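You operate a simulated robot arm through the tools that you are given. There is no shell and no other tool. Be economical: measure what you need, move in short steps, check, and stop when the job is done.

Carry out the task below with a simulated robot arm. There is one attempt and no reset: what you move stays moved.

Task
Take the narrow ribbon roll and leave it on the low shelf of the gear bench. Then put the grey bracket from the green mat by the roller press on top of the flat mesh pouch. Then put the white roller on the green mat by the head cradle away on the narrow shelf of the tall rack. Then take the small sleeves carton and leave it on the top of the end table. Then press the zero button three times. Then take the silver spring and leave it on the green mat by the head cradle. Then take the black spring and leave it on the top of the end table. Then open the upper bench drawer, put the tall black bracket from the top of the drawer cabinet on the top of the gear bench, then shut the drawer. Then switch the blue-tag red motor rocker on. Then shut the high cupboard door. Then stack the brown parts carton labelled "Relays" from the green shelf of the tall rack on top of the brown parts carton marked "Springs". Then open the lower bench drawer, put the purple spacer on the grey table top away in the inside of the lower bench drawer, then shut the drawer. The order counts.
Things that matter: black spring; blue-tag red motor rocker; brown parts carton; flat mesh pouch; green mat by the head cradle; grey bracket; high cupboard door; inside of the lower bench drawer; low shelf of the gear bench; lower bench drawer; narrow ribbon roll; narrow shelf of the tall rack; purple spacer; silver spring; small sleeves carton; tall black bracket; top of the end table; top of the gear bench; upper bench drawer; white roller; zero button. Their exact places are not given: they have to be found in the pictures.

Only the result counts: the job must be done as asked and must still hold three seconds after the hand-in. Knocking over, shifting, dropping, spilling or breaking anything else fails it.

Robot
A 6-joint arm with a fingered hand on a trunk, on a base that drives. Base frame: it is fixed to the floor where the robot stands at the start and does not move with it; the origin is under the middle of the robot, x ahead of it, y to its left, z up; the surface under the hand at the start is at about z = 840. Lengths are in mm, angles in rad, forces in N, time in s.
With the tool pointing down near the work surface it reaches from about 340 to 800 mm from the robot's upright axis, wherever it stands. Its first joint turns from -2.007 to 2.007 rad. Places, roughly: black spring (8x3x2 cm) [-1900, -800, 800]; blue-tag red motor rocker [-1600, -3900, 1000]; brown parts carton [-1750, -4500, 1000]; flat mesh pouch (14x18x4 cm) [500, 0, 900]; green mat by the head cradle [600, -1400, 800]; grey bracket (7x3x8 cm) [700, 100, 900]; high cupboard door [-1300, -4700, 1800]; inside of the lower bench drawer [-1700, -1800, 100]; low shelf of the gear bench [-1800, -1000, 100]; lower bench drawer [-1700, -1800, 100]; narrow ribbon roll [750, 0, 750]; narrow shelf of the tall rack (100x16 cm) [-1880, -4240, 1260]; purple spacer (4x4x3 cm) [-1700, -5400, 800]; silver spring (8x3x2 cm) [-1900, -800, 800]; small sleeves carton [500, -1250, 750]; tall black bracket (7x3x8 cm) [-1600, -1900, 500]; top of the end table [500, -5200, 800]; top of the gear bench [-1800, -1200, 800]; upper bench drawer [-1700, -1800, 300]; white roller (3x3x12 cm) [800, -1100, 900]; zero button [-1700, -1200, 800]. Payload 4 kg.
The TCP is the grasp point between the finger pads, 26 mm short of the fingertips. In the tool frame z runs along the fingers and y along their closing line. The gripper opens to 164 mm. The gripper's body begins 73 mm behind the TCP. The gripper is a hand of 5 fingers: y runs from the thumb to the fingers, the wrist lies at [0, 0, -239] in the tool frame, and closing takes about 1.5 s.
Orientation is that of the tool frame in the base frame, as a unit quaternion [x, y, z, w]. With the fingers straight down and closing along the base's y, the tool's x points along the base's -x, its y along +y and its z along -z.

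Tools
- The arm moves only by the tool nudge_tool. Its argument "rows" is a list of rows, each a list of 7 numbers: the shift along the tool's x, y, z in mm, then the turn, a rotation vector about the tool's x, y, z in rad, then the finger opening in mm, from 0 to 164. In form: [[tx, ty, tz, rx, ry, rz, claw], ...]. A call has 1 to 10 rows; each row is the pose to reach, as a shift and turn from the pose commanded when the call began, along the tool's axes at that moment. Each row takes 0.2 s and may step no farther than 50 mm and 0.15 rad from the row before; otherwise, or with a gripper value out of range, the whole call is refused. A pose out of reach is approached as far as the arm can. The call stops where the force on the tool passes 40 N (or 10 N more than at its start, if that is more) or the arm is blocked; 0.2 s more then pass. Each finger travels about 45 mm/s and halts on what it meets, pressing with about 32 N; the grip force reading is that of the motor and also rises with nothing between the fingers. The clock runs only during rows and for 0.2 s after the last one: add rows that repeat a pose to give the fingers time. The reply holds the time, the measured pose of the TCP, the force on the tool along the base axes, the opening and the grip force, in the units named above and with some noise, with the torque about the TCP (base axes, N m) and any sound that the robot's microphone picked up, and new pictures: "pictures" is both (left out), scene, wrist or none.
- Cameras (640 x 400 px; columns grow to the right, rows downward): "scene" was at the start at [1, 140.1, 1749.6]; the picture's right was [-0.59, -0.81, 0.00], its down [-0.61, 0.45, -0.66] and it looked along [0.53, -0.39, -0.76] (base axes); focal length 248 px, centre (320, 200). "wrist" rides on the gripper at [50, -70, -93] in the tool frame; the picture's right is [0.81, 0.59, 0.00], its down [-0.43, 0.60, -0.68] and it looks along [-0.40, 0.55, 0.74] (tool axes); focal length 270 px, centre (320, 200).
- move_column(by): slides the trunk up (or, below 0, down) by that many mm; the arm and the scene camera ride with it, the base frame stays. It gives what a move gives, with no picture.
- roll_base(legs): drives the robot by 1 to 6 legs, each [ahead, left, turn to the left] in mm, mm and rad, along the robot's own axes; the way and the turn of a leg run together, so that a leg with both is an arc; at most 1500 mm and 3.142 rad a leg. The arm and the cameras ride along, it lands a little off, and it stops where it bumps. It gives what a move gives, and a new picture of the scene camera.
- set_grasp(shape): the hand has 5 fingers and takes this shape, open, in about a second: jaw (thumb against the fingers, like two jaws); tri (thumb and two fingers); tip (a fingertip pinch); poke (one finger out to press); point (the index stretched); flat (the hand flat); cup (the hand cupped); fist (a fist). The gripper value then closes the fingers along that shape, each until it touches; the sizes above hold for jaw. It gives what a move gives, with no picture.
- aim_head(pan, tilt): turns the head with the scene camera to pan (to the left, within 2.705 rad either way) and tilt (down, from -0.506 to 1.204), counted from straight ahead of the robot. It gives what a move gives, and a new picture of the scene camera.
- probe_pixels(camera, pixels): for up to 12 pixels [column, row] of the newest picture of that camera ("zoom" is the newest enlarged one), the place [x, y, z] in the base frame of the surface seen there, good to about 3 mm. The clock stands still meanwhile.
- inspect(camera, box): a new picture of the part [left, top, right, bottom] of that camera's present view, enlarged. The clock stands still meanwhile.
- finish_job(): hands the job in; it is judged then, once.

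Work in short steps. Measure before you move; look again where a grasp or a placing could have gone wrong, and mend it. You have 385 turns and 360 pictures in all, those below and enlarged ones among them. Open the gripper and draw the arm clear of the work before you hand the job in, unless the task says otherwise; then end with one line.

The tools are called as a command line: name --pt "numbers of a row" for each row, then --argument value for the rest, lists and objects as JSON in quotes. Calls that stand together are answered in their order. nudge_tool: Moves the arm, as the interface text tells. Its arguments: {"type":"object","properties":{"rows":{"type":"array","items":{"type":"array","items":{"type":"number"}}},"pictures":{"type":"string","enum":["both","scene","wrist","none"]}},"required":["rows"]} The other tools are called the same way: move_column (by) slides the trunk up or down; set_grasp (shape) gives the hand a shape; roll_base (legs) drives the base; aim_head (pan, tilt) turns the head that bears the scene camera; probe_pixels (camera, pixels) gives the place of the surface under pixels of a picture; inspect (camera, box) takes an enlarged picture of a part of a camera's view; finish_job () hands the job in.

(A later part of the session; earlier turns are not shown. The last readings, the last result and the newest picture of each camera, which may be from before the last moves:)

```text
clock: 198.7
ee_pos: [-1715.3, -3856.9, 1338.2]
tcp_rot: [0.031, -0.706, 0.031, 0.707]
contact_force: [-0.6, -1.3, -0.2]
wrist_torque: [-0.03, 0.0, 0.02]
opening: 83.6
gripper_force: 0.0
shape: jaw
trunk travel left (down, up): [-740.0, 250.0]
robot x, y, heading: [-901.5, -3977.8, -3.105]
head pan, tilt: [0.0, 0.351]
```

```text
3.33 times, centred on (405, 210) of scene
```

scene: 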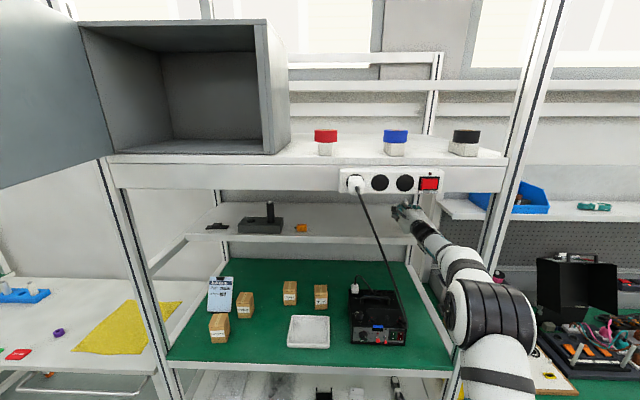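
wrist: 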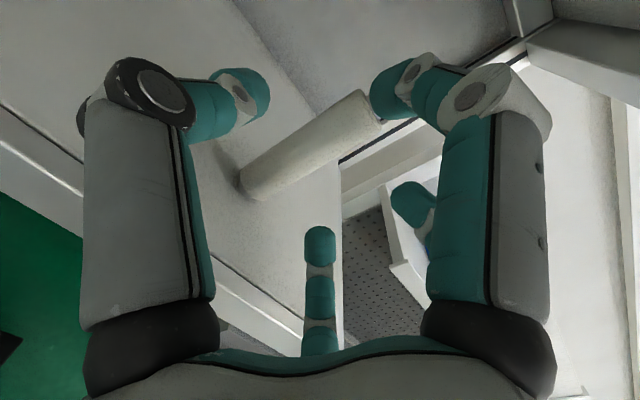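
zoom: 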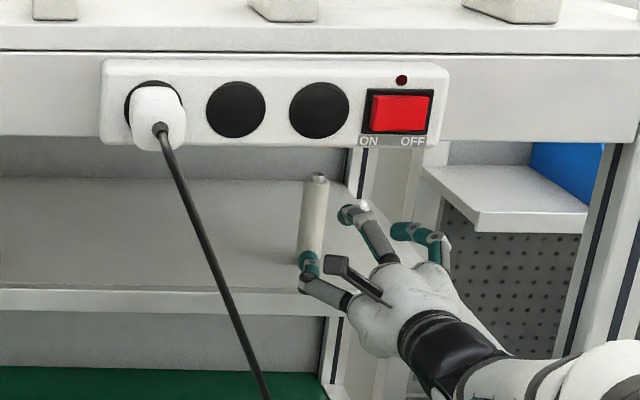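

The roller stands on the narrow shelf. I back the base out and then pitch the hand down while retracting.

roll_base --legs '[[-350, 0, 0]]'

nudge_tool --pt "0 0 -30 0 -0.15 0 90" --pt "0 0 -60 0 -0.3 0 90" --pt "0 0 -90 0 -0.45 0 90" --pt "0 0 -120 0 -0.6 0 90" --pt "0 0 -150 0 -0.75 0 90" --pt "0 0 -180 0 -0.9 0 90" --pt "0 0 -210 0 -1.05 0 90" --pt "0 0 -240 0 -1.2 0 90" --pt "0 0 -270 0 -1.35 0 90" --pt "0 0 -300 0 -1.5 0 90" --pictures "none"

```text
clock: 201.0
ee_pos: [-1353.4, -3838.9, 1337.7]
tcp_rot: [-0.029, 0.707, -0.029, -0.706]
contact_force: [0.2, 0.1, 0.0]
wrist_torque: [-0.02, 0.03, -0.03]
opening: 83.7
gripper_force: 0.1
shape: jaw
trunk travel left (down, up): [-740.0, 250.0]
robot x, y, heading: [-537.7, -3967.0, -3.107]
head pan, tilt: [0.0, 0.351]
```

scene: 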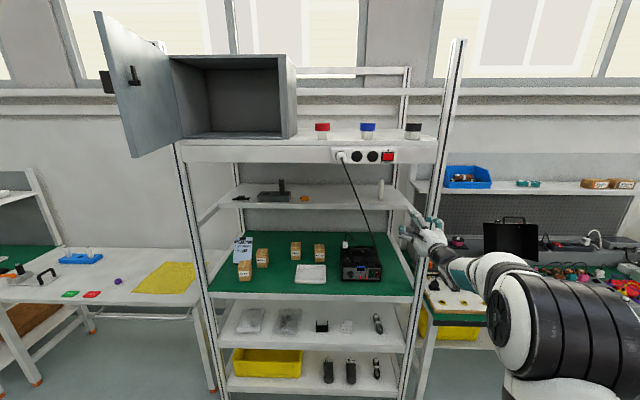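

```text
clock: 203.2
ee_pos: [-1050.4, -3816.1, 1327.9]
tcp_rot: [-0.041, 0.998, 0.0, -0.038]
contact_force: [0.6, 0.9, 0.2]
wrist_torque: [0.03, 0.0, -0.01]
opening: 89.7
gripper_force: 0.0
shape: jaw
out of reach, approached as far as the arm can: row 10
trunk travel left (down, up): [-740.0, 250.0]
robot x, y, heading: [-542.2, -3969.4, -3.107]
head pan, tilt: [0.0, 0.351]
```

I level the tool and lower it, then rotate it back to neutral.

nudge_tool --pt "0 0 45 0 -0.076 0 120" --pt "0 0 90 0 -0.076 0 120" --pt "0 0 135 0 -0.076 0 120" --pt "0 0 180 0 -0.076 0 120" --pt "0 0 215 0 -0.076 0 120" --pictures "none"

nudge_tool --pt "0 0 0 0 0 -0.15 120" --pt "0 0 0 0 0 -0.3 120" --pt "0 0 0 0 0 -0.45 120" --pt "0 0 0 0 0 -0.6 120" --pt "0 0 0 0 0 -0.75 120" --pt "0 0 0 0 0 -0.9 120" --pt "0 0 0 0 0 -1.05 120" --pt "0 0 0 0 0 -1.2 120" --pt "0 0 0 0 0 -1.35 120" --pt "0 0 0 0 0 -1.5 120" --pictures "none"

nudge_tool --pt "0 0 0 0 0 -0.15 120" --pt "0 0 0 0 0 -0.3 120" --pt "0 0 0 0 0 -0.45 120" --pt "0 0 0 0 0 -0.6 120" --pt "0 0 0 0 0 -0.75 120" --pt "0 0 0 0 0 -0.9 120" --pt "0 0 0 0 0 -1.05 120" --pt "0 0 0 0 0 -1.2 120" --pt "0 0 0 0 0 -1.35 120" --pt "0 0 0 0 0 -1.5 120" --pictures "none"

roll_base --legs '[[-100, 0, -1.571], [0, 0, -1.6]]'

```text
clock: 204.4
ee_pos: [-1067.3, -3817.0, 1110.8]
tcp_rot: [-0.041, 0.999, 0.0, 0.002]
contact_force: [0.3, 0.0, -0.6]
wrist_torque: [-0.03, 0.01, 0.01]
opening: 119.9
gripper_force: 0.1
shape: jaw
trunk travel left (down, up): [-740.0, 250.0]
robot x, y, heading: [-542.1, -3969.4, -3.11]
head pan, tilt: [0.0, 0.351]
```

```text
clock: 206.6
ee_pos: [-1068.5, -3816.8, 1112.4]
tcp_rot: [0.712, -0.702, 0.002, -0.002]
contact_force: [0.1, -0.1, 0.5]
wrist_torque: [0.02, -0.01, 0.01]
opening: 119.8
gripper_force: 0.0
shape: jaw
trunk travel left (down, up): [-740.0, 250.0]
robot x, y, heading: [-540.7, -3969.7, -3.11]
head pan, tilt: [0.0, 0.351]
```

```text
clock: 208.8
ee_pos: [-1068.4, -3815.3, 1111.8]
tcp_rot: [1.0, -0.029, 0.002, 0.001]
contact_force: [-0.6, 1.0, -0.9]
wrist_torque: [0.0, 0.02, 0.01]
opening: 119.8
gripper_force: 0.0
shape: jaw
trunk travel left (down, up): [-740.0, 250.0]
robot x, y, heading: [-536.8, -3967.2, -3.107]
head pan, tilt: [0.0, 0.351]
```

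```text
clock: 216.8
ee_pos: [64.6, -4155.6, 1111.8]
tcp_rot: [0.007, 1.0, 0.0, -0.002]
contact_force: [0.0, -0.1, 0.1]
wrist_torque: [-0.01, -0.03, -0.03]
opening: 119.5
gripper_force: 0.1
shape: jaw
trunk travel left (down, up): [-740.0, 250.0]
robot x, y, heading: [-471.2, -4029.5, 0.081]
head pan, tilt: [0.0, 0.351]
```

scene: 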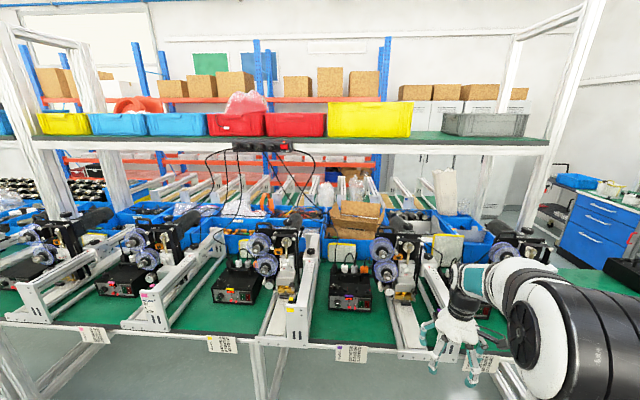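

I drive back along the aisle to the carton at (600,-1235).

roll_base --legs '[[-150, 0, -0.081], [0, 1420, 0], [0, 1380, 0]]'

aim_head --pan 0.0 --tilt 0.9

```text
clock: 231.6
ee_pos: [-114.3, -1328.8, 1112.7]
tcp_rot: [0.04, 0.999, -0.001, -0.003]
contact_force: [-0.5, 0.7, 0.2]
wrist_torque: [-0.05, 0.0, 0.01]
opening: 119.8
gripper_force: 0.0
shape: jaw
trunk travel left (down, up): [-740.0, 250.0]
robot x, y, heading: [-641.5, -1163.0, 0.011]
head pan, tilt: [0.0, 0.351]
```

scene: 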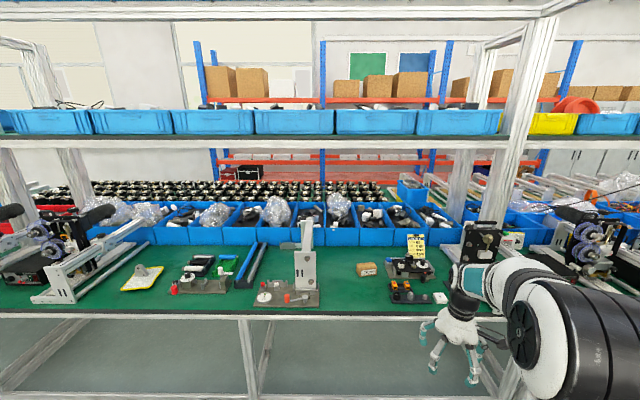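

```text
clock: 232.6
ee_pos: [-114.3, -1327.8, 1112.0]
tcp_rot: [0.041, 0.999, 0.0, -0.002]
contact_force: [0.2, 0.5, 0.2]
wrist_torque: [0.01, -0.01, 0.01]
opening: 120.0
gripper_force: 0.0
shape: jaw
trunk travel left (down, up): [-740.0, 250.0]
robot x, y, heading: [-636.4, -1166.7, 0.011]
head pan, tilt: [0.0, 0.901]
```

scene: 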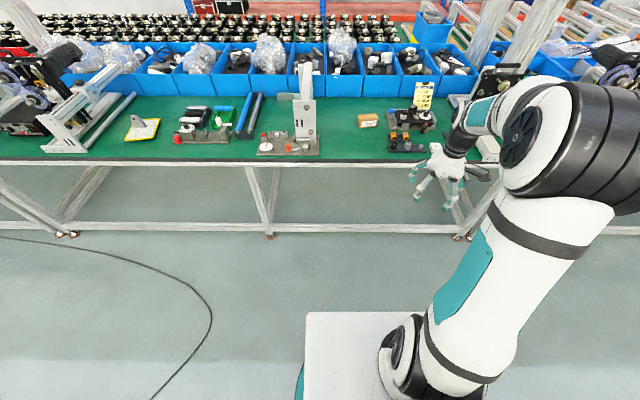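

I shift the hand left to y≈-1230 and drive forward to the carton.

nudge_tool --pt "0 50 0 0 0 0 120" --pt "0 95 0 0 0 0 120" --pictures "none"

roll_base --legs '[[560, 0, 0]]'

nudge_tool --pt "-30 0 0 0 0 0 120"

```text
clock: 233.2
ee_pos: [-102.3, -1233.5, 1112.3]
tcp_rot: [0.04, 0.999, 0.0, -0.002]
contact_force: [-0.5, 0.2, 1.0]
wrist_torque: [-0.03, 0.0, -0.02]
opening: 119.8
gripper_force: 0.1
shape: jaw
trunk travel left (down, up): [-740.0, 250.0]
robot x, y, heading: [-643.0, -1162.8, 0.012]
head pan, tilt: [0.0, 0.901]
```

```text
clock: 236.4
ee_pos: [470.8, -1217.2, 1112.3]
tcp_rot: [0.034, 0.999, 0.0, -0.003]
contact_force: [0.7, -0.7, 0.0]
wrist_torque: [0.0, 0.01, -0.03]
opening: 119.4
gripper_force: 0.1
shape: jaw
trunk travel left (down, up): [-740.0, 250.0]
robot x, y, heading: [-67.3, -1152.8, 0.024]
head pan, tilt: [0.0, 0.901]
```

scene: 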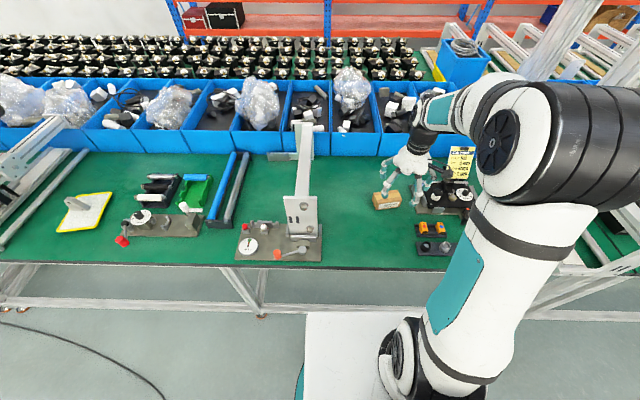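

```text
clock: 236.8
ee_pos: [502.2, -1219.9, 1112.4]
tcp_rot: [0.034, 0.999, 0.0, -0.004]
contact_force: [0.7, 0.4, 0.2]
wrist_torque: [-0.02, 0.04, 0.01]
opening: 119.8
gripper_force: 0.1
shape: jaw
trunk travel left (down, up): [-740.0, 250.0]
robot x, y, heading: [-69.1, -1154.5, 0.024]
head pan, tilt: [0.0, 0.901]
```

scene: 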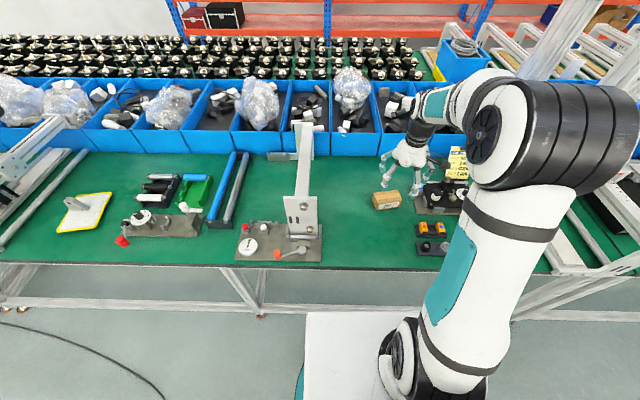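
wrist: 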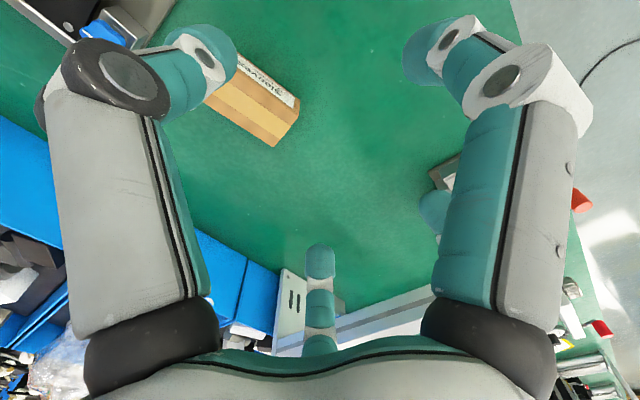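

Carton at (386,200) in scene. I probe its corners.

inspect --camera "scene" --box '[340, 160, 440, 230]'

probe_pixels --camera "scene" --pixels '[[376, 195], [397, 190], [380, 201], [398, 197], [386, 196], [379, 208], [398, 205]]'

probe_pixels --camera "wrist" --pixels '[[297, 98], [275, 143], [280, 125], [262, 100], [220, 108], [240, 70]]'

```text
5.71 times, centred on (390, 195) of scene
```

zoom: 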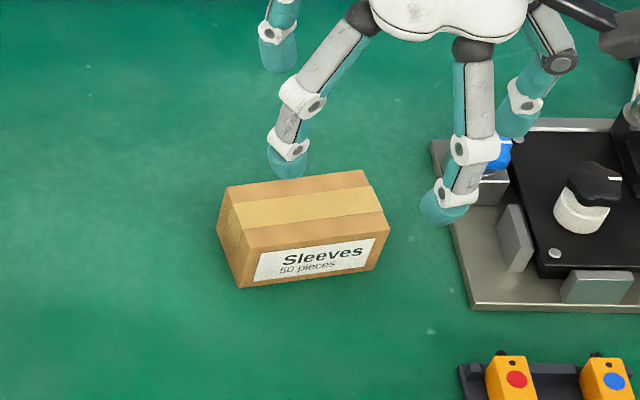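

```text
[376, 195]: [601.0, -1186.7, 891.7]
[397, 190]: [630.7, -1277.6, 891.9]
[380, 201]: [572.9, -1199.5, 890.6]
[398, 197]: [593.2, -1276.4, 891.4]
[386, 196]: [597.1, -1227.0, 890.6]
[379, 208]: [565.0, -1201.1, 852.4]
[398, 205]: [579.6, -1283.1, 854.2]
```

```text
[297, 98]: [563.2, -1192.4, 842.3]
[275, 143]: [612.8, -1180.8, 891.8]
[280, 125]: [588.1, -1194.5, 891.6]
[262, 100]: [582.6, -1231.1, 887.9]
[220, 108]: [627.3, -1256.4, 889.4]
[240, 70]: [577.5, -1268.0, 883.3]
```

Carton centre ≈ (599,-1236), 50 mm deep, yawed ~10°. I rotate the hand to close across its depth and move over it.

nudge_tool --pt "-15 -2 0 0 0 0.148 120" --pt "-30 -3 0 0 0 0.296 120" --pt "-45 -5 0 0 0 0.444 120" --pt "-60 -6 0 0 0 0.592 120" --pt "-75 -8 0 0 0 0.74 120" --pt "-90 -9 0 0 0 0.888 110" --pt "-98 -9 30 0 0 1.036 110" --pt "-98 -9 70 0 0 1.184 110" --pt "-98 -9 110 0 0 1.332 110" --pt "-98 -9 155 0 0 1.332 110" --pictures "wrist"

```text
clock: 239.0
ee_pos: [600.4, -1234.0, 953.9]
tcp_rot: [0.646, 0.764, -0.001, -0.003]
contact_force: [0.9, -0.1, 0.2]
wrist_torque: [0.01, 0.0, -0.02]
opening: 110.4
gripper_force: 0.0
shape: jaw
trunk travel left (down, up): [-740.0, 250.0]
robot x, y, heading: [-66.4, -1156.4, 0.026]
head pan, tilt: [0.0, 0.901]
```

wrist: 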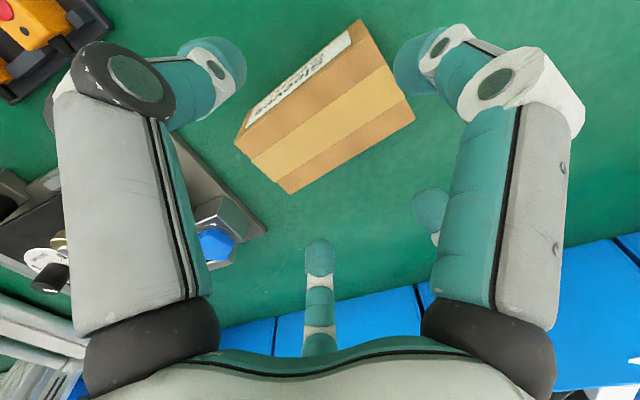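

Aligned. I descend 76 mm and close.

nudge_tool --pt "0 -2 40 0 0 0 110" --pt "0 -2 75 0 0 0 110" --pt "0 -2 75 0 0 0 80" --pt "0 -2 75 0 0 0 55" --pt "0 -2 75 0 0 0 35" --pt "0 -2 75 0 0 0 20" --pt "0 -2 75 0 0 0 20" --pt "0 -2 75 0 0 0 20" --pt "0 -2 75 0 0 0 20" --pictures "wrist"

```text
clock: 241.0
ee_pos: [595.9, -1234.9, 877.2]
tcp_rot: [0.645, 0.764, -0.002, -0.003]
contact_force: [-0.3, -0.3, 0.2]
wrist_torque: [-0.02, 0.03, -0.02]
opening: 65.8
gripper_force: 32.4
shape: jaw
trunk travel left (down, up): [-740.0, 250.0]
robot x, y, heading: [-68.2, -1150.7, 0.029]
head pan, tilt: [0.0, 0.901]
```

wrist: 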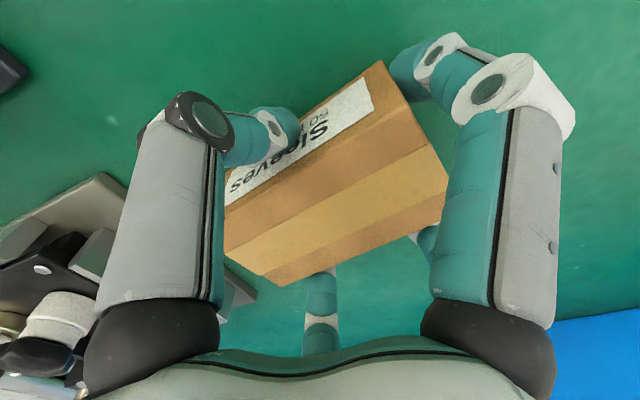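

It holds (opening 65.8). I lift and look.

nudge_tool --pt "0 0 -30 0 0 0 20" --pt "0 0 -70 0 0 0 20" --pt "0 0 -115 0 0 0 20" --pt "0 0 -160 0 0 0 20" --pt "0 0 -200 0 0 0 20"

```text
clock: 242.2
ee_pos: [594.5, -1234.3, 1083.2]
tcp_rot: [0.645, 0.764, -0.002, -0.002]
contact_force: [0.0, -0.1, -1.2]
wrist_torque: [0.0, 0.03, 0.0]
opening: 65.8
gripper_force: 32.1
shape: jaw
trunk travel left (down, up): [-740.0, 250.0]
robot x, y, heading: [-64.9, -1155.3, 0.023]
head pan, tilt: [0.0, 0.901]
```

scene: 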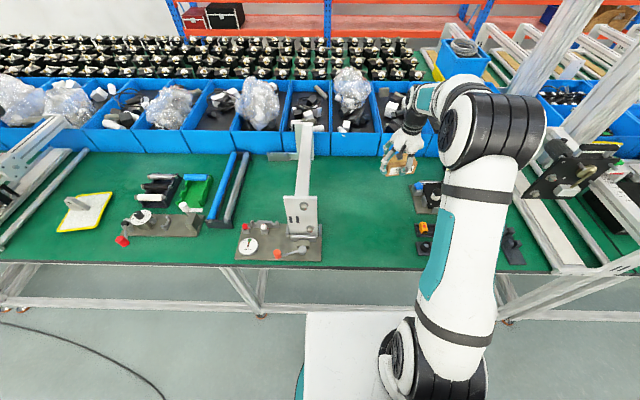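
wrist: 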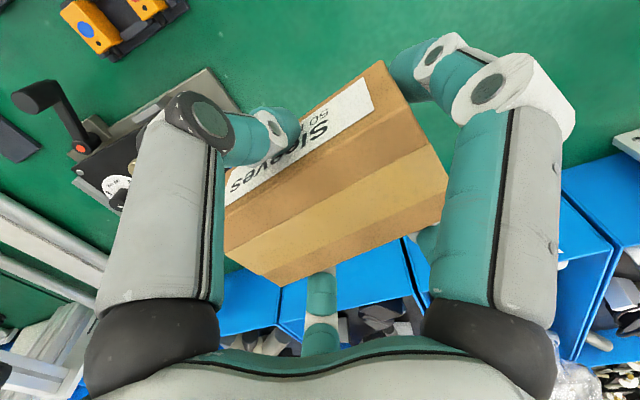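

Held securely. I retract and drive to the end table along the aisle.

nudge_tool --pt "7 -40 0 0 0 0 20" --pt "14 -80 0 0 0 0 20" --pt "21 -120 0 0 0 0 20" --pt "28 -160 0 0 0 0 20" --pictures "none"

roll_base --legs '[[-570, 0, -0.025], [0, -1450, 0], [0, -1450, 0], [0, -850, 0]]'

aim_head --pan -0.3 --tilt 0.6

```text
clock: 243.2
ee_pos: [429.3, -1233.6, 1084.4]
tcp_rot: [0.645, 0.765, -0.001, -0.001]
contact_force: [0.0, 0.1, -1.8]
wrist_torque: [-0.01, 0.01, -0.01]
opening: 65.4
gripper_force: 32.3
shape: jaw
trunk travel left (down, up): [-740.0, 250.0]
robot x, y, heading: [-71.8, -1154.3, 0.022]
head pan, tilt: [0.0, 0.901]
```

```text
clock: 264.3
ee_pos: [-147.7, -5023.3, 1083.3]
tcp_rot: [0.658, 0.753, -0.002, -0.003]
contact_force: [0.3, 0.4, -2.4]
wrist_torque: [0.02, -0.01, 0.02]
opening: 65.6
gripper_force: 32.2
shape: jaw
trunk travel left (down, up): [-740.0, 250.0]
robot x, y, heading: [-637.6, -4926.7, -0.012]
head pan, tilt: [0.0, 0.901]
```

scene: 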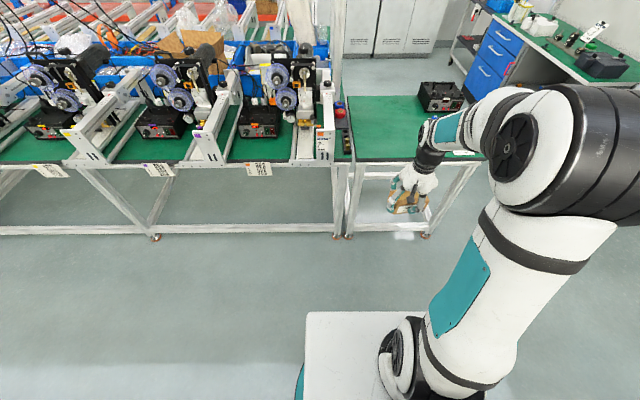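

```text
clock: 265.1
ee_pos: [-146.7, -5023.7, 1082.5]
tcp_rot: [0.657, 0.754, -0.002, -0.002]
contact_force: [0.3, 0.5, -0.9]
wrist_torque: [0.04, 0.04, -0.02]
opening: 65.2
gripper_force: 32.1
shape: jaw
trunk travel left (down, up): [-740.0, 250.0]
robot x, y, heading: [-643.4, -4928.9, -0.013]
head pan, tilt: [-0.3, 0.6]
```

scene: 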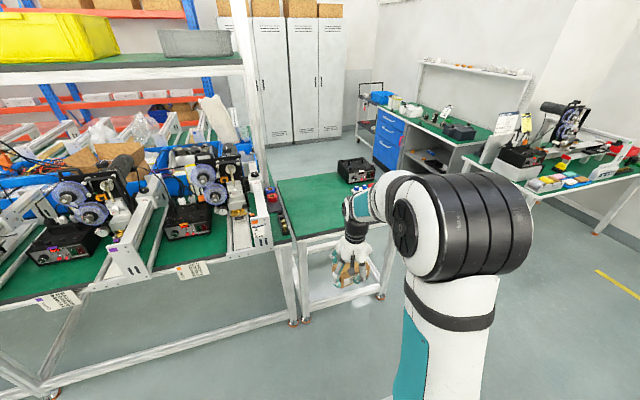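

The end table is the small green-topped one at (315,205). I probe its surface and edges.

probe_pixels --camera "scene" --pixels '[[300, 225], [310, 195], [340, 215], [285, 190], [330, 185], [297, 236], [280, 215], [355, 175], [272, 200], [276, 222]]'

inspect --camera "scene" --box '[240, 140, 420, 320]'

```text
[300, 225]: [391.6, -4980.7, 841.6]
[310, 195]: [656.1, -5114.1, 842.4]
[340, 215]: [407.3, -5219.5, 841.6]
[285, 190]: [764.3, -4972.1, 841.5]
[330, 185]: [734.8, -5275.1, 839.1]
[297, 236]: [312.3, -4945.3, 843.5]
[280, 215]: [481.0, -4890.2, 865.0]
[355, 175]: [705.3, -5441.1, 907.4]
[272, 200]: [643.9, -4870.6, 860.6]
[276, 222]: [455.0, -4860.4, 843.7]
```

```text
2.22 times, centred on (330, 230) of scene
```

zoom: 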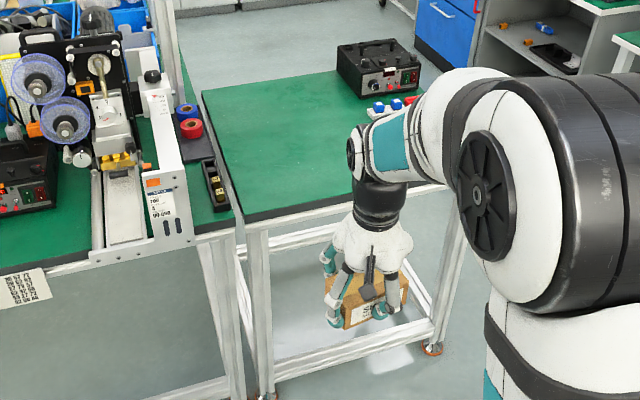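

The end table top is free around (470,-5090) at z≈841.5. I drive in.

roll_base --legs '[[600, -75, 0.013]]'

nudge_tool --pt "0 0 45 0 0 0 20" --pt "0 0 90 0 0 0 20" --pt "0 0 135 0 0 0 20" --pt "0 0 180 0 0 0 20"

```text
clock: 268.6
ee_pos: [479.1, -5091.9, 1082.1]
tcp_rot: [0.651, 0.759, -0.001, -0.003]
contact_force: [1.2, -0.9, -2.1]
wrist_torque: [0.03, 0.01, 0.0]
opening: 65.5
gripper_force: 31.8
shape: jaw
trunk travel left (down, up): [-740.0, 250.0]
robot x, y, heading: [-17.9, -5004.7, 0.005]
head pan, tilt: [-0.3, 0.6]
```

scene: 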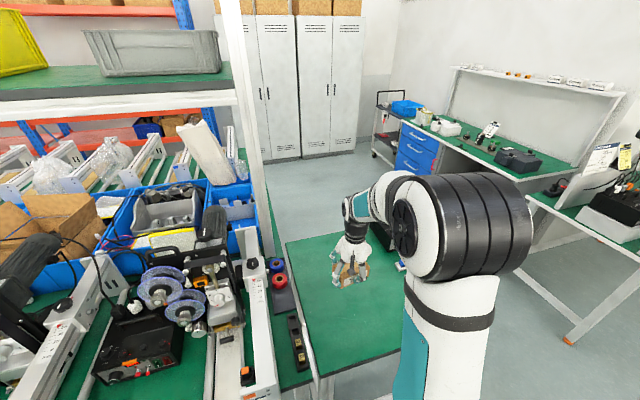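

```text
clock: 269.6
ee_pos: [481.6, -5093.9, 903.5]
tcp_rot: [0.651, 0.759, -0.001, -0.001]
contact_force: [0.8, -0.2, -1.3]
wrist_torque: [0.03, 0.02, 0.0]
opening: 65.3
gripper_force: 31.9
shape: jaw
trunk travel left (down, up): [-740.0, 250.0]
robot x, y, heading: [-17.0, -5003.3, 0.009]
head pan, tilt: [-0.3, 0.6]
```

scene: 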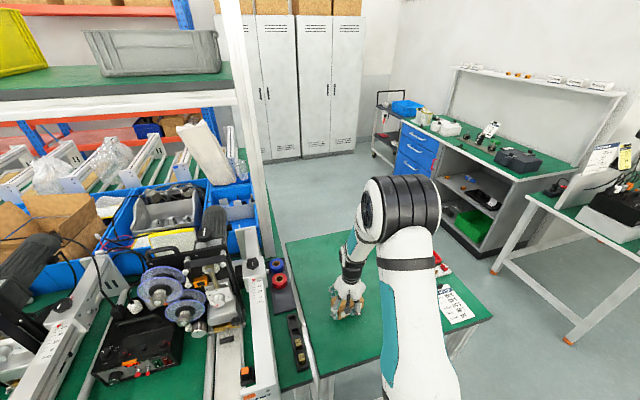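
wrist: 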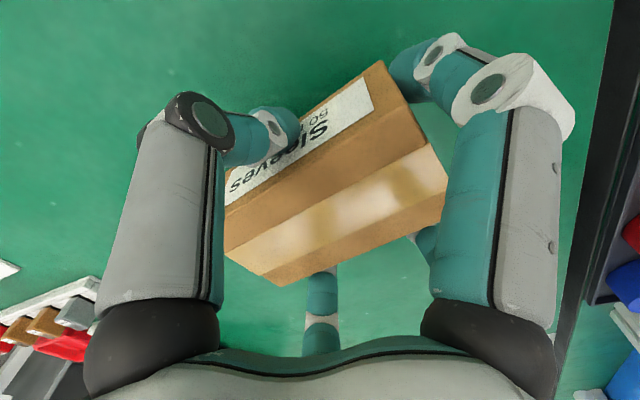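

Surface is clear below. I lower the last 26 mm gently and release.

nudge_tool --pt "0 0 15 0 0 0 20" --pt "0 0 22 0 0 0 20" --pt "0 0 25 0 0 0 20" --pt "0 0 25 0 0 0 70" --pt "0 0 25 0 0 0 90" --pt "0 0 25 0 0 0 110" --pt "0 0 25 0 0 0 120" --pt "0 0 -20 0 0 0 120" --pt "0 0 -65 0 0 0 120" --pt "0 0 -110 0 0 0 120"

```text
clock: 271.8
ee_pos: [476.5, -5092.7, 1012.3]
tcp_rot: [0.65, 0.76, -0.002, -0.002]
contact_force: [-0.4, 0.3, 0.0]
wrist_torque: [-0.01, 0.0, -0.03]
opening: 119.7
gripper_force: 0.1
shape: jaw
trunk travel left (down, up): [-740.0, 250.0]
robot x, y, heading: [-16.4, -5004.8, 0.008]
head pan, tilt: [-0.3, 0.6]
```

scene: 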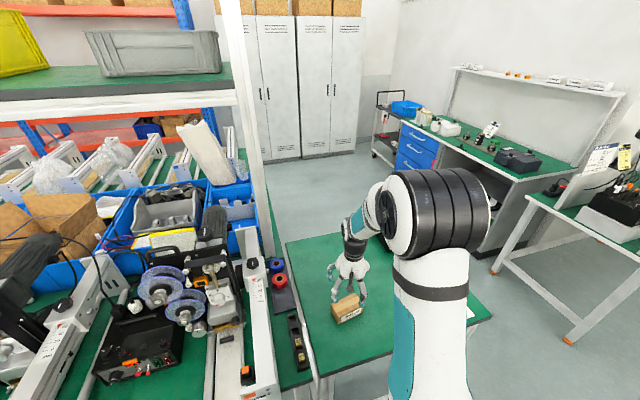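
wrist: 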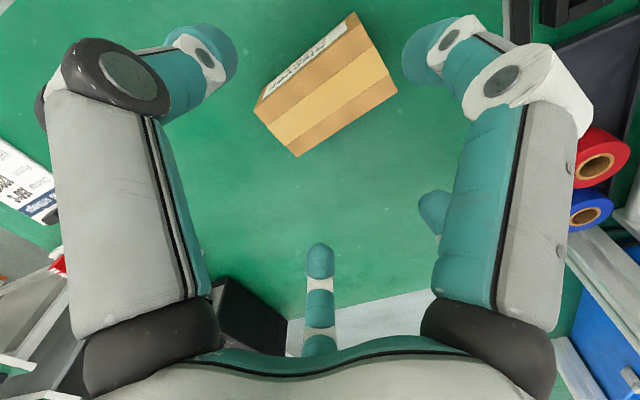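

The carton sits on the end table. I raise the hand, turn it to neutral, and drive back to the gear bench for the zero button.

nudge_tool --pt "0 0 -30 0 0 -0.148 120" --pt "0 0 -60 0 0 -0.296 120" --pt "0 0 -90 0 0 -0.444 120" --pt "0 0 -100 0 0 -0.592 120" --pt "0 0 -100 0 0 -0.74 120" --pt "0 0 -100 0 0 -0.888 120" --pt "0 0 -100 0 0 -1.036 120" --pt "0 0 -100 0 0 -1.184 120" --pt "0 0 -100 0 0 -1.332 120" --pt "0 0 -100 0 0 -1.41 120" --pictures "none"

roll_base --legs '[[-600, 0, 0], [0, 1450, 0], [0, 1450, 0], [0, 790, 0], [0, 0, 1.571], [0, 0, 1.571]]'

aim_head --pan 0.0 --tilt 0.6

```text
clock: 274.0
ee_pos: [477.8, -5092.2, 1111.8]
tcp_rot: [0.003, 1.0, 0.001, -0.002]
contact_force: [0.0, 0.8, -0.8]
wrist_torque: [-0.02, 0.0, -0.02]
opening: 119.7
gripper_force: 0.1
shape: jaw
trunk travel left (down, up): [-740.0, 250.0]
robot x, y, heading: [-21.3, -5002.8, 0.008]
head pan, tilt: [-0.3, 0.6]
```

```text
clock: 302.5
ee_pos: [-1169.2, -1253.5, 1113.3]
tcp_rot: [1.0, 0.001, 0.003, 0.001]
contact_force: [-0.1, 0.1, -0.3]
wrist_torque: [0.03, -0.01, -0.03]
opening: 119.9
gripper_force: 0.0
shape: jaw
trunk travel left (down, up): [-740.0, 250.0]
robot x, y, heading: [-673.0, -1339.4, -3.122]
head pan, tilt: [-0.3, 0.6]
```

scene: 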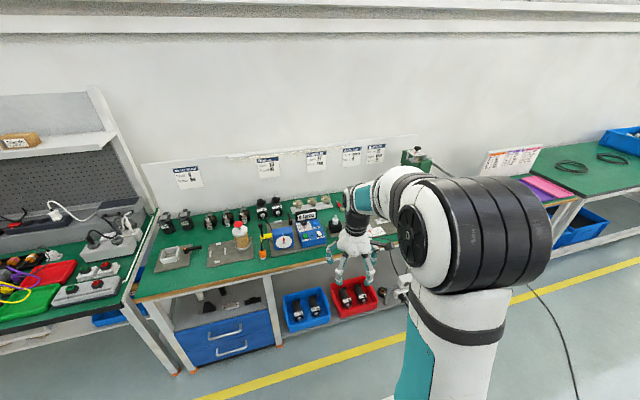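

```text
clock: 303.3
ee_pos: [-1169.5, -1255.2, 1113.6]
tcp_rot: [1.0, 0.001, 0.003, 0.0]
contact_force: [0.4, 0.0, -0.4]
wrist_torque: [0.0, 0.02, 0.05]
opening: 119.7
gripper_force: 0.0
shape: jaw
trunk travel left (down, up): [-740.0, 250.0]
robot x, y, heading: [-674.3, -1338.4, -3.129]
head pan, tilt: [0.0, 0.6]
```

scene: 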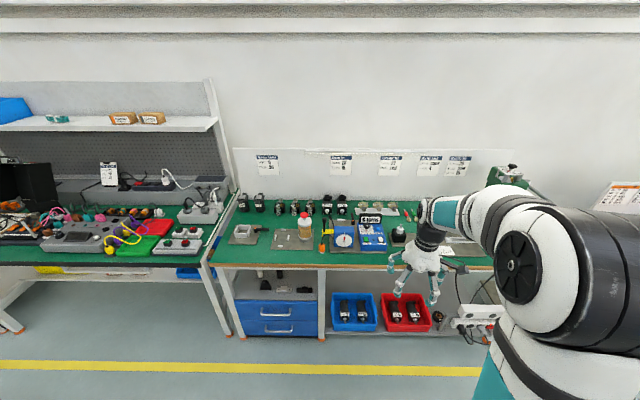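

The gear-bench turns counter sits at (372,235). I enlarge it to read its buttons.

inspect --camera "scene" --box '[310, 190, 430, 270]'

inspect --camera "scene" --box '[220, 180, 500, 350]'

```text
5.00 times, centred on (370, 230) of scene
```

zoom: 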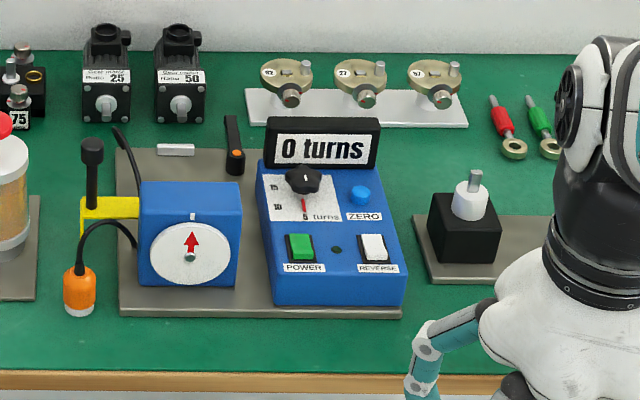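

```text
2.29 times, centred on (360, 265) of scene
```

zoom: 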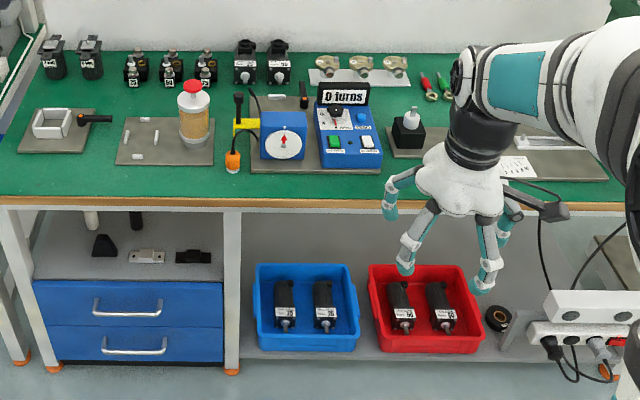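

The blue ZERO button is at about (378.4,229.2) in the scene. I probe it and the panel plane around it.

probe_pixels --camera "scene" --pixels '[[378.4, 229.2], [378.4, 227.8], [373, 230], [382, 236], [384, 231], [362, 236], [384, 243], [366.5, 239], [366.5, 226], [371, 248], [371, 219], [330, 241]]'

```text
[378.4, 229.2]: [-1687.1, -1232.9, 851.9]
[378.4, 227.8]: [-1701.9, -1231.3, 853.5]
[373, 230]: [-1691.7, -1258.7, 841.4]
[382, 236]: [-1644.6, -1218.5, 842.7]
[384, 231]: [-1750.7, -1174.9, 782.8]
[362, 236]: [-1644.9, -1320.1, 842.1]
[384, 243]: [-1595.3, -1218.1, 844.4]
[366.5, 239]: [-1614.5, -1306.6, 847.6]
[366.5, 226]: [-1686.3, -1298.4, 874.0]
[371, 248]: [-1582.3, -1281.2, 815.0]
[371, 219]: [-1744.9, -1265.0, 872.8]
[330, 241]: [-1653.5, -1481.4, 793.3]
```

The panel is level at z≈842 and the button cap's top is at z≈853, near (-1694,-1232). I drive nearer and form the poke shape.

roll_base --legs '[[320, 0, -0.012]]'

set_grasp --shape "poke"

nudge_tool --pt "-30 0 0 0 0 0 120" --pt "-60 0 0 0 0 0 120"

```text
clock: 305.4
ee_pos: [-1484.1, -1253.5, 1112.6]
tcp_rot: [1.0, -0.005, 0.002, -0.001]
contact_force: [-0.6, 0.7, 0.7]
wrist_torque: [0.01, -0.06, 0.0]
opening: 119.7
gripper_force: 0.0
shape: jaw
trunk travel left (down, up): [-740.0, 250.0]
robot x, y, heading: [-986.7, -1342.9, -3.138]
head pan, tilt: [0.0, 0.6]
```

scene: 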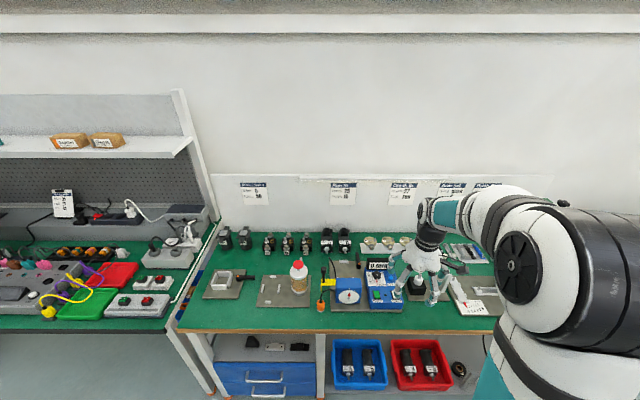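

```text
clock: 306.3
ee_pos: [-1484.6, -1253.9, 1113.6]
tcp_rot: [1.0, -0.005, 0.003, 0.0]
contact_force: [0.2, 0.1, 0.2]
wrist_torque: [-0.03, 0.0, -0.01]
opening: 0.1
gripper_force: 0.2
shape: poke
trunk travel left (down, up): [-740.0, 250.0]
robot x, y, heading: [-990.0, -1343.9, -3.136]
head pan, tilt: [0.0, 0.6]
```

```text
clock: 306.9
ee_pos: [-1544.1, -1255.3, 1110.8]
tcp_rot: [1.0, -0.005, 0.003, 0.001]
contact_force: [0.6, 0.0, 0.1]
wrist_torque: [0.0, -0.03, -0.01]
opening: 115.2
gripper_force: 0.1
shape: jaw
trunk travel left (down, up): [-740.0, 250.0]
robot x, y, heading: [-985.3, -1340.4, -3.137]
head pan, tilt: [0.0, 0.6]
```

scene: 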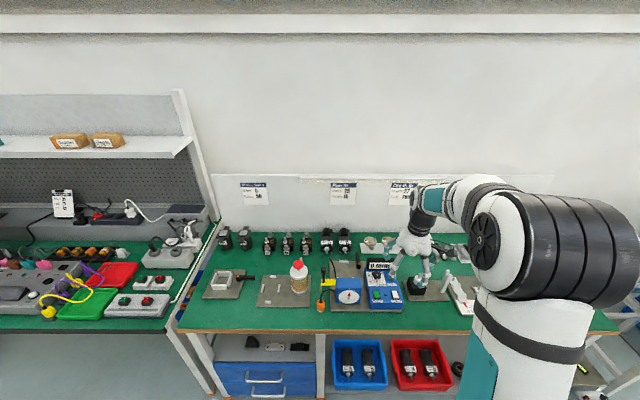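
wrist: 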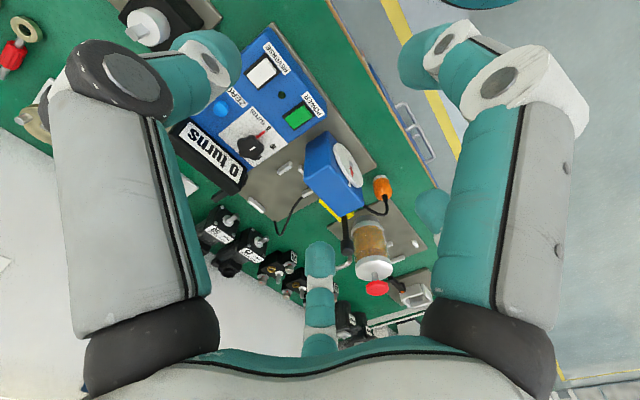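

Commanding 120 undid the poke shape; I set it again and keep the opening at 0.

set_grasp --shape "poke"

nudge_tool --pt "-20 0 0 0 0 0 0"

```text
clock: 307.8
ee_pos: [-1542.5, -1255.4, 1110.1]
tcp_rot: [1.0, -0.005, 0.002, 0.0]
contact_force: [0.8, -0.4, -0.5]
wrist_torque: [0.0, 0.01, -0.02]
opening: 0.2
gripper_force: 0.0
shape: poke
trunk travel left (down, up): [-740.0, 250.0]
robot x, y, heading: [-989.7, -1337.9, -3.137]
head pan, tilt: [0.0, 0.6]
```

```text
clock: 308.2
ee_pos: [-1564.8, -1252.7, 1109.8]
tcp_rot: [1.0, -0.004, 0.003, 0.0]
contact_force: [0.3, 0.6, 0.1]
wrist_torque: [0.01, 0.0, -0.01]
opening: 18.0
gripper_force: 0.0
shape: jaw
trunk travel left (down, up): [-740.0, 250.0]
robot x, y, heading: [-992.3, -1336.5, -3.144]
head pan, tilt: [0.0, 0.6]
```

scene: 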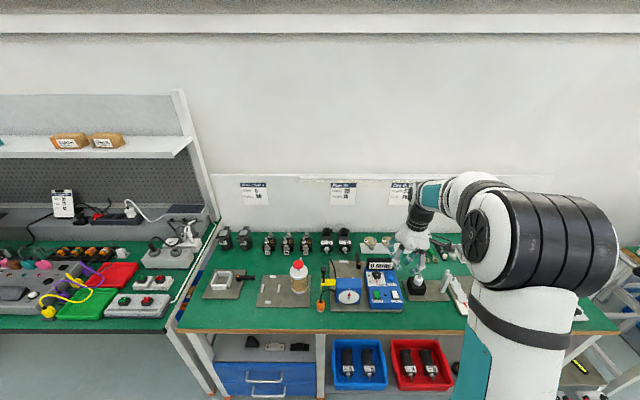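
wrist: 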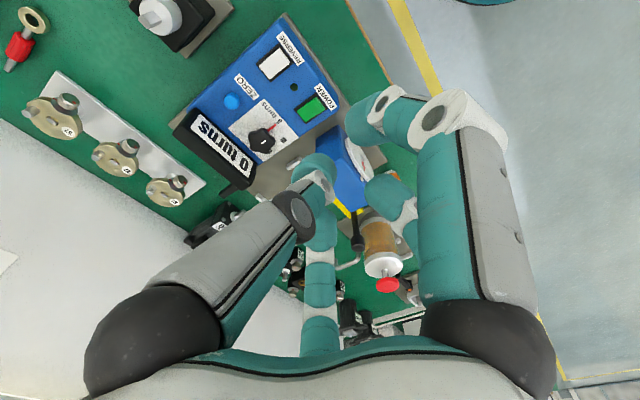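

The claw value seems to revert the shape. I set poke again and try with 164 (the "open" value).

set_grasp --shape "poke"

nudge_tool --pt "0 0 0 0 0 0 164" --pictures "wrist"

```text
clock: 309.1
ee_pos: [-1562.3, -1254.5, 1109.7]
tcp_rot: [1.0, -0.004, 0.003, 0.0]
contact_force: [0.0, 0.9, 0.1]
wrist_torque: [0.02, -0.02, 0.0]
opening: 0.0
gripper_force: 0.0
shape: poke
trunk travel left (down, up): [-740.0, 250.0]
robot x, y, heading: [-990.4, -1342.1, -3.134]
head pan, tilt: [0.0, 0.6]
```

```text
clock: 309.5
ee_pos: [-1564.5, -1254.3, 1110.5]
tcp_rot: [1.0, -0.004, 0.003, 0.0]
contact_force: [0.4, -0.9, -1.4]
wrist_torque: [-0.02, 0.0, -0.04]
opening: 0.1
gripper_force: 0.1
shape: poke
trunk travel left (down, up): [-740.0, 250.0]
robot x, y, heading: [-989.8, -1342.1, -3.135]
head pan, tilt: [0.0, 0.6]
```

wrist: 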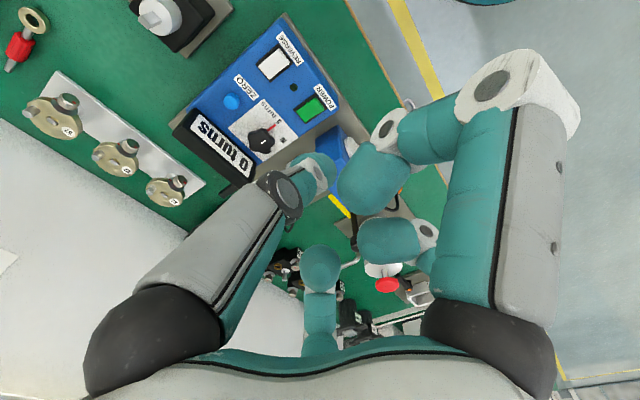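

Poke holds with 164. I enlarge the wrist view to find the poking fingertip.

inspect --camera "wrist" --box '[230, 80, 480, 300]'

inspect --camera "scene" --box '[350, 170, 480, 300]'

probe_pixels --camera "wrist" --pixels '[[320, 165], [325, 175], [365, 180], [350, 195], [375, 235], [320, 265]]'

```text
1.82 times, centred on (355, 190) of wrist
```

zoom: 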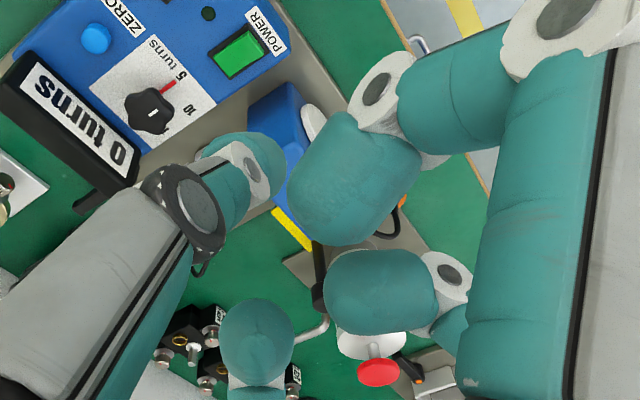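

```text
3.08 times, centred on (415, 235) of scene
```

zoom: 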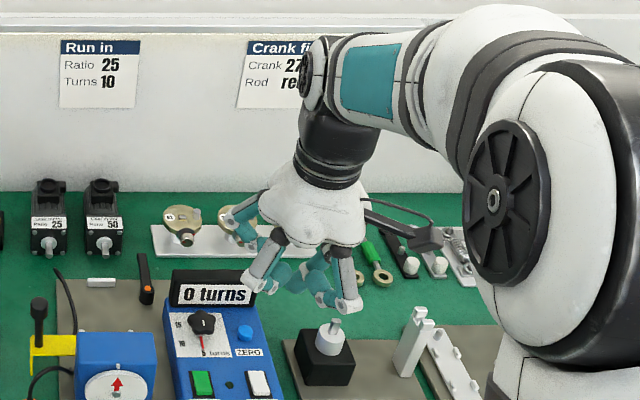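

```text
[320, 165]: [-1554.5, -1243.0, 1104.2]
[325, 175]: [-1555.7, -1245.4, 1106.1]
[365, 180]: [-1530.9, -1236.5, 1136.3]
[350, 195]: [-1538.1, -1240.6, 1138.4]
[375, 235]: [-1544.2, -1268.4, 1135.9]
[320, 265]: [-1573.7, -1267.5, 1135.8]
```

The left finger's tip reaches lowest (z≈1104 on its side, others 1136). I probe its tip outline to locate the contact point.

probe_pixels --camera "wrist" --pixels '[[334, 171], [330, 162], [316, 156], [308, 158], [333, 182], [326, 158], [300, 166], [331, 176], [322, 185]]'

```text
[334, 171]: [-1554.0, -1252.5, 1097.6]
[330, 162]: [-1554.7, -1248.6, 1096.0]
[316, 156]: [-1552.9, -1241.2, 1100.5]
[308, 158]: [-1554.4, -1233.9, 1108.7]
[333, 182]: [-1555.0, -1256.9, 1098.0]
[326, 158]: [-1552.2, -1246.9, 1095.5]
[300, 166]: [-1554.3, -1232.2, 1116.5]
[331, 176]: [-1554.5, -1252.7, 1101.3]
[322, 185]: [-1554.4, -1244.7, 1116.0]
```

The poke tip is right below the TCP axis. I probe the button from the wrist view for an exact position.

probe_pixels --camera "wrist" --pixels '[[231, 101], [226, 100], [237, 102], [231, 96], [231, 107], [243, 97], [245, 110], [220, 108]]'

```text
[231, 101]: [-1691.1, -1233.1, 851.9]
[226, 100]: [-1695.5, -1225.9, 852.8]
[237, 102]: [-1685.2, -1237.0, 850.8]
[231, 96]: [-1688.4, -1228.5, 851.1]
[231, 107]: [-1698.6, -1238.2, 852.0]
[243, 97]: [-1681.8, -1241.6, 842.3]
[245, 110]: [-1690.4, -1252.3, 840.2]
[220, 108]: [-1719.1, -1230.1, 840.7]
```

Button centre ≈ (-1692,-1232), top z 852. I move over it and descend to about 20 mm above.

nudge_tool --pt "-45 -7 0 0 0 0 164" --pt "-90 -15 0 0 0 0 164" --pt "-128 -22 10 0 0 0 164" --pt "-128 -22 60 0 0 0 164" --pt "-128 -22 110 0 0 0 164" --pt "-128 -22 155 0 0 0 164" --pt "-128 -22 190 0 0 0 164" --pt "-128 -22 208 0 0 0 164"

```text
clock: 311.3
ee_pos: [-1690.1, -1229.0, 902.3]
tcp_rot: [1.0, -0.004, 0.003, 0.0]
contact_force: [0.2, -0.9, -0.8]
wrist_torque: [-0.01, 0.0, 0.0]
opening: 0.0
gripper_force: 0.1
shape: poke
trunk travel left (down, up): [-740.0, 250.0]
robot x, y, heading: [-988.4, -1342.5, -3.135]
head pan, tilt: [0.0, 0.6]
```

scene: 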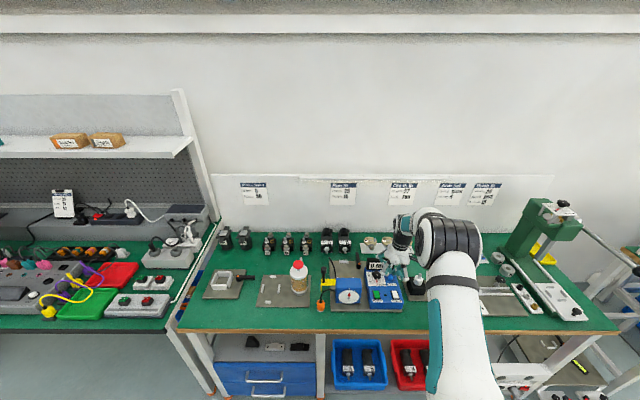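
wrist: 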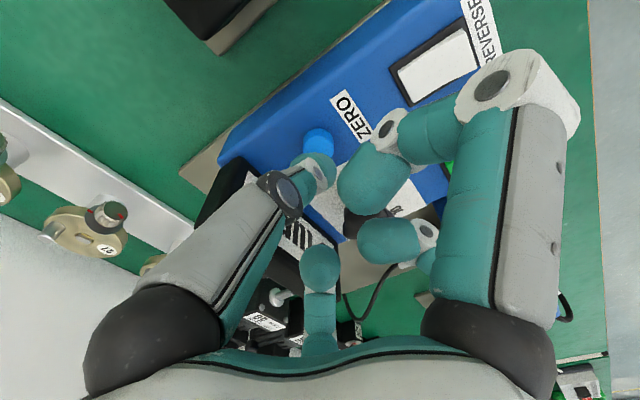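

The tip lines up with the button. I press: down about 31 mm total, then back up.

nudge_tool --pt "0 2 12 0 0 0 164" --pt "0 2 20 0 0 0 164" --pt "0 2 24 0 0 0 164" --pt "0 2 27 0 0 0 164" --pt "0 2 29 0 0 0 164" --pictures "none"

```text
clock: 312.5
ee_pos: [-1693.0, -1231.9, 883.4]
tcp_rot: [1.0, -0.005, -0.005, -0.003]
contact_force: [7.2, 0.1, 25.2]
wrist_torque: [0.38, 1.29, -0.13]
opening: 0.3
gripper_force: 0.1
shape: poke
trunk travel left (down, up): [-740.0, 250.0]
robot x, y, heading: [-989.8, -1341.8, -3.132]
head pan, tilt: [0.0, 0.6]
stopped in row 5: the force on the tool passed its limit at 44 N (the readings are from after the stop); the commanded pose is now the measured one
```

The upward force with torque says a folded finger hit the display about 50 mm beyond the button. I rise and turn the hand ~2.3 rad so that finger points away from it.

nudge_tool --pt "0 0 -40 0 0 0 164" --pt "0 0 -70 0 0 0.15 164" --pt "0 0 -70 0 0 0.3 164" --pt "0 0 -70 0 0 0.45 164" --pt "0 0 -70 0 0 0.6 164" --pt "0 0 -70 0 0 0.75 164" --pt "0 0 -70 0 0 0.9 164" --pt "0 0 -70 0 0 1.05 164" --pt "0 0 -70 0 0 1.2 164" --pt "0 0 -70 0 0 1.3 164" --pictures "wrist"

inspect --camera "scene" --box '[340, 220, 440, 320]'

```text
clock: 314.7
ee_pos: [-1693.6, -1232.5, 947.7]
tcp_rot: [0.792, -0.61, -0.001, 0.0]
contact_force: [-0.5, -0.2, -0.2]
wrist_torque: [0.01, -0.01, 0.0]
opening: 0.0
gripper_force: 0.1
shape: poke
trunk travel left (down, up): [-740.0, 250.0]
robot x, y, heading: [-985.7, -1346.1, -3.135]
head pan, tilt: [0.0, 0.6]
```

wrist: 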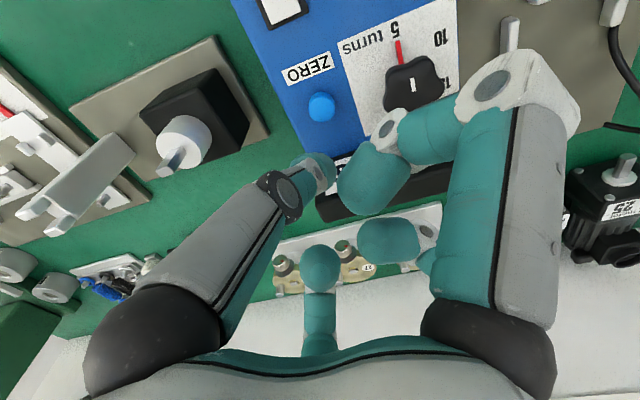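

```text
4.00 times, centred on (390, 270) of scene
```

zoom: 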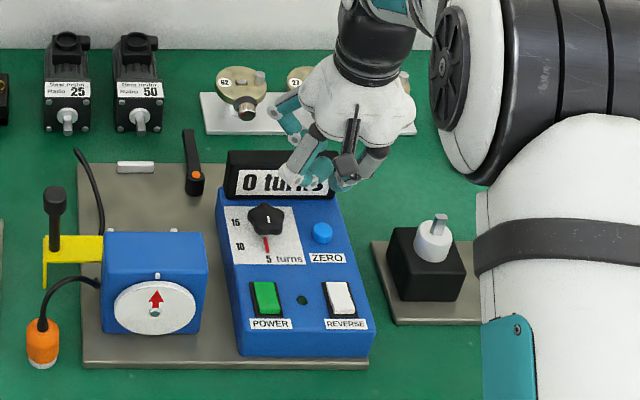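

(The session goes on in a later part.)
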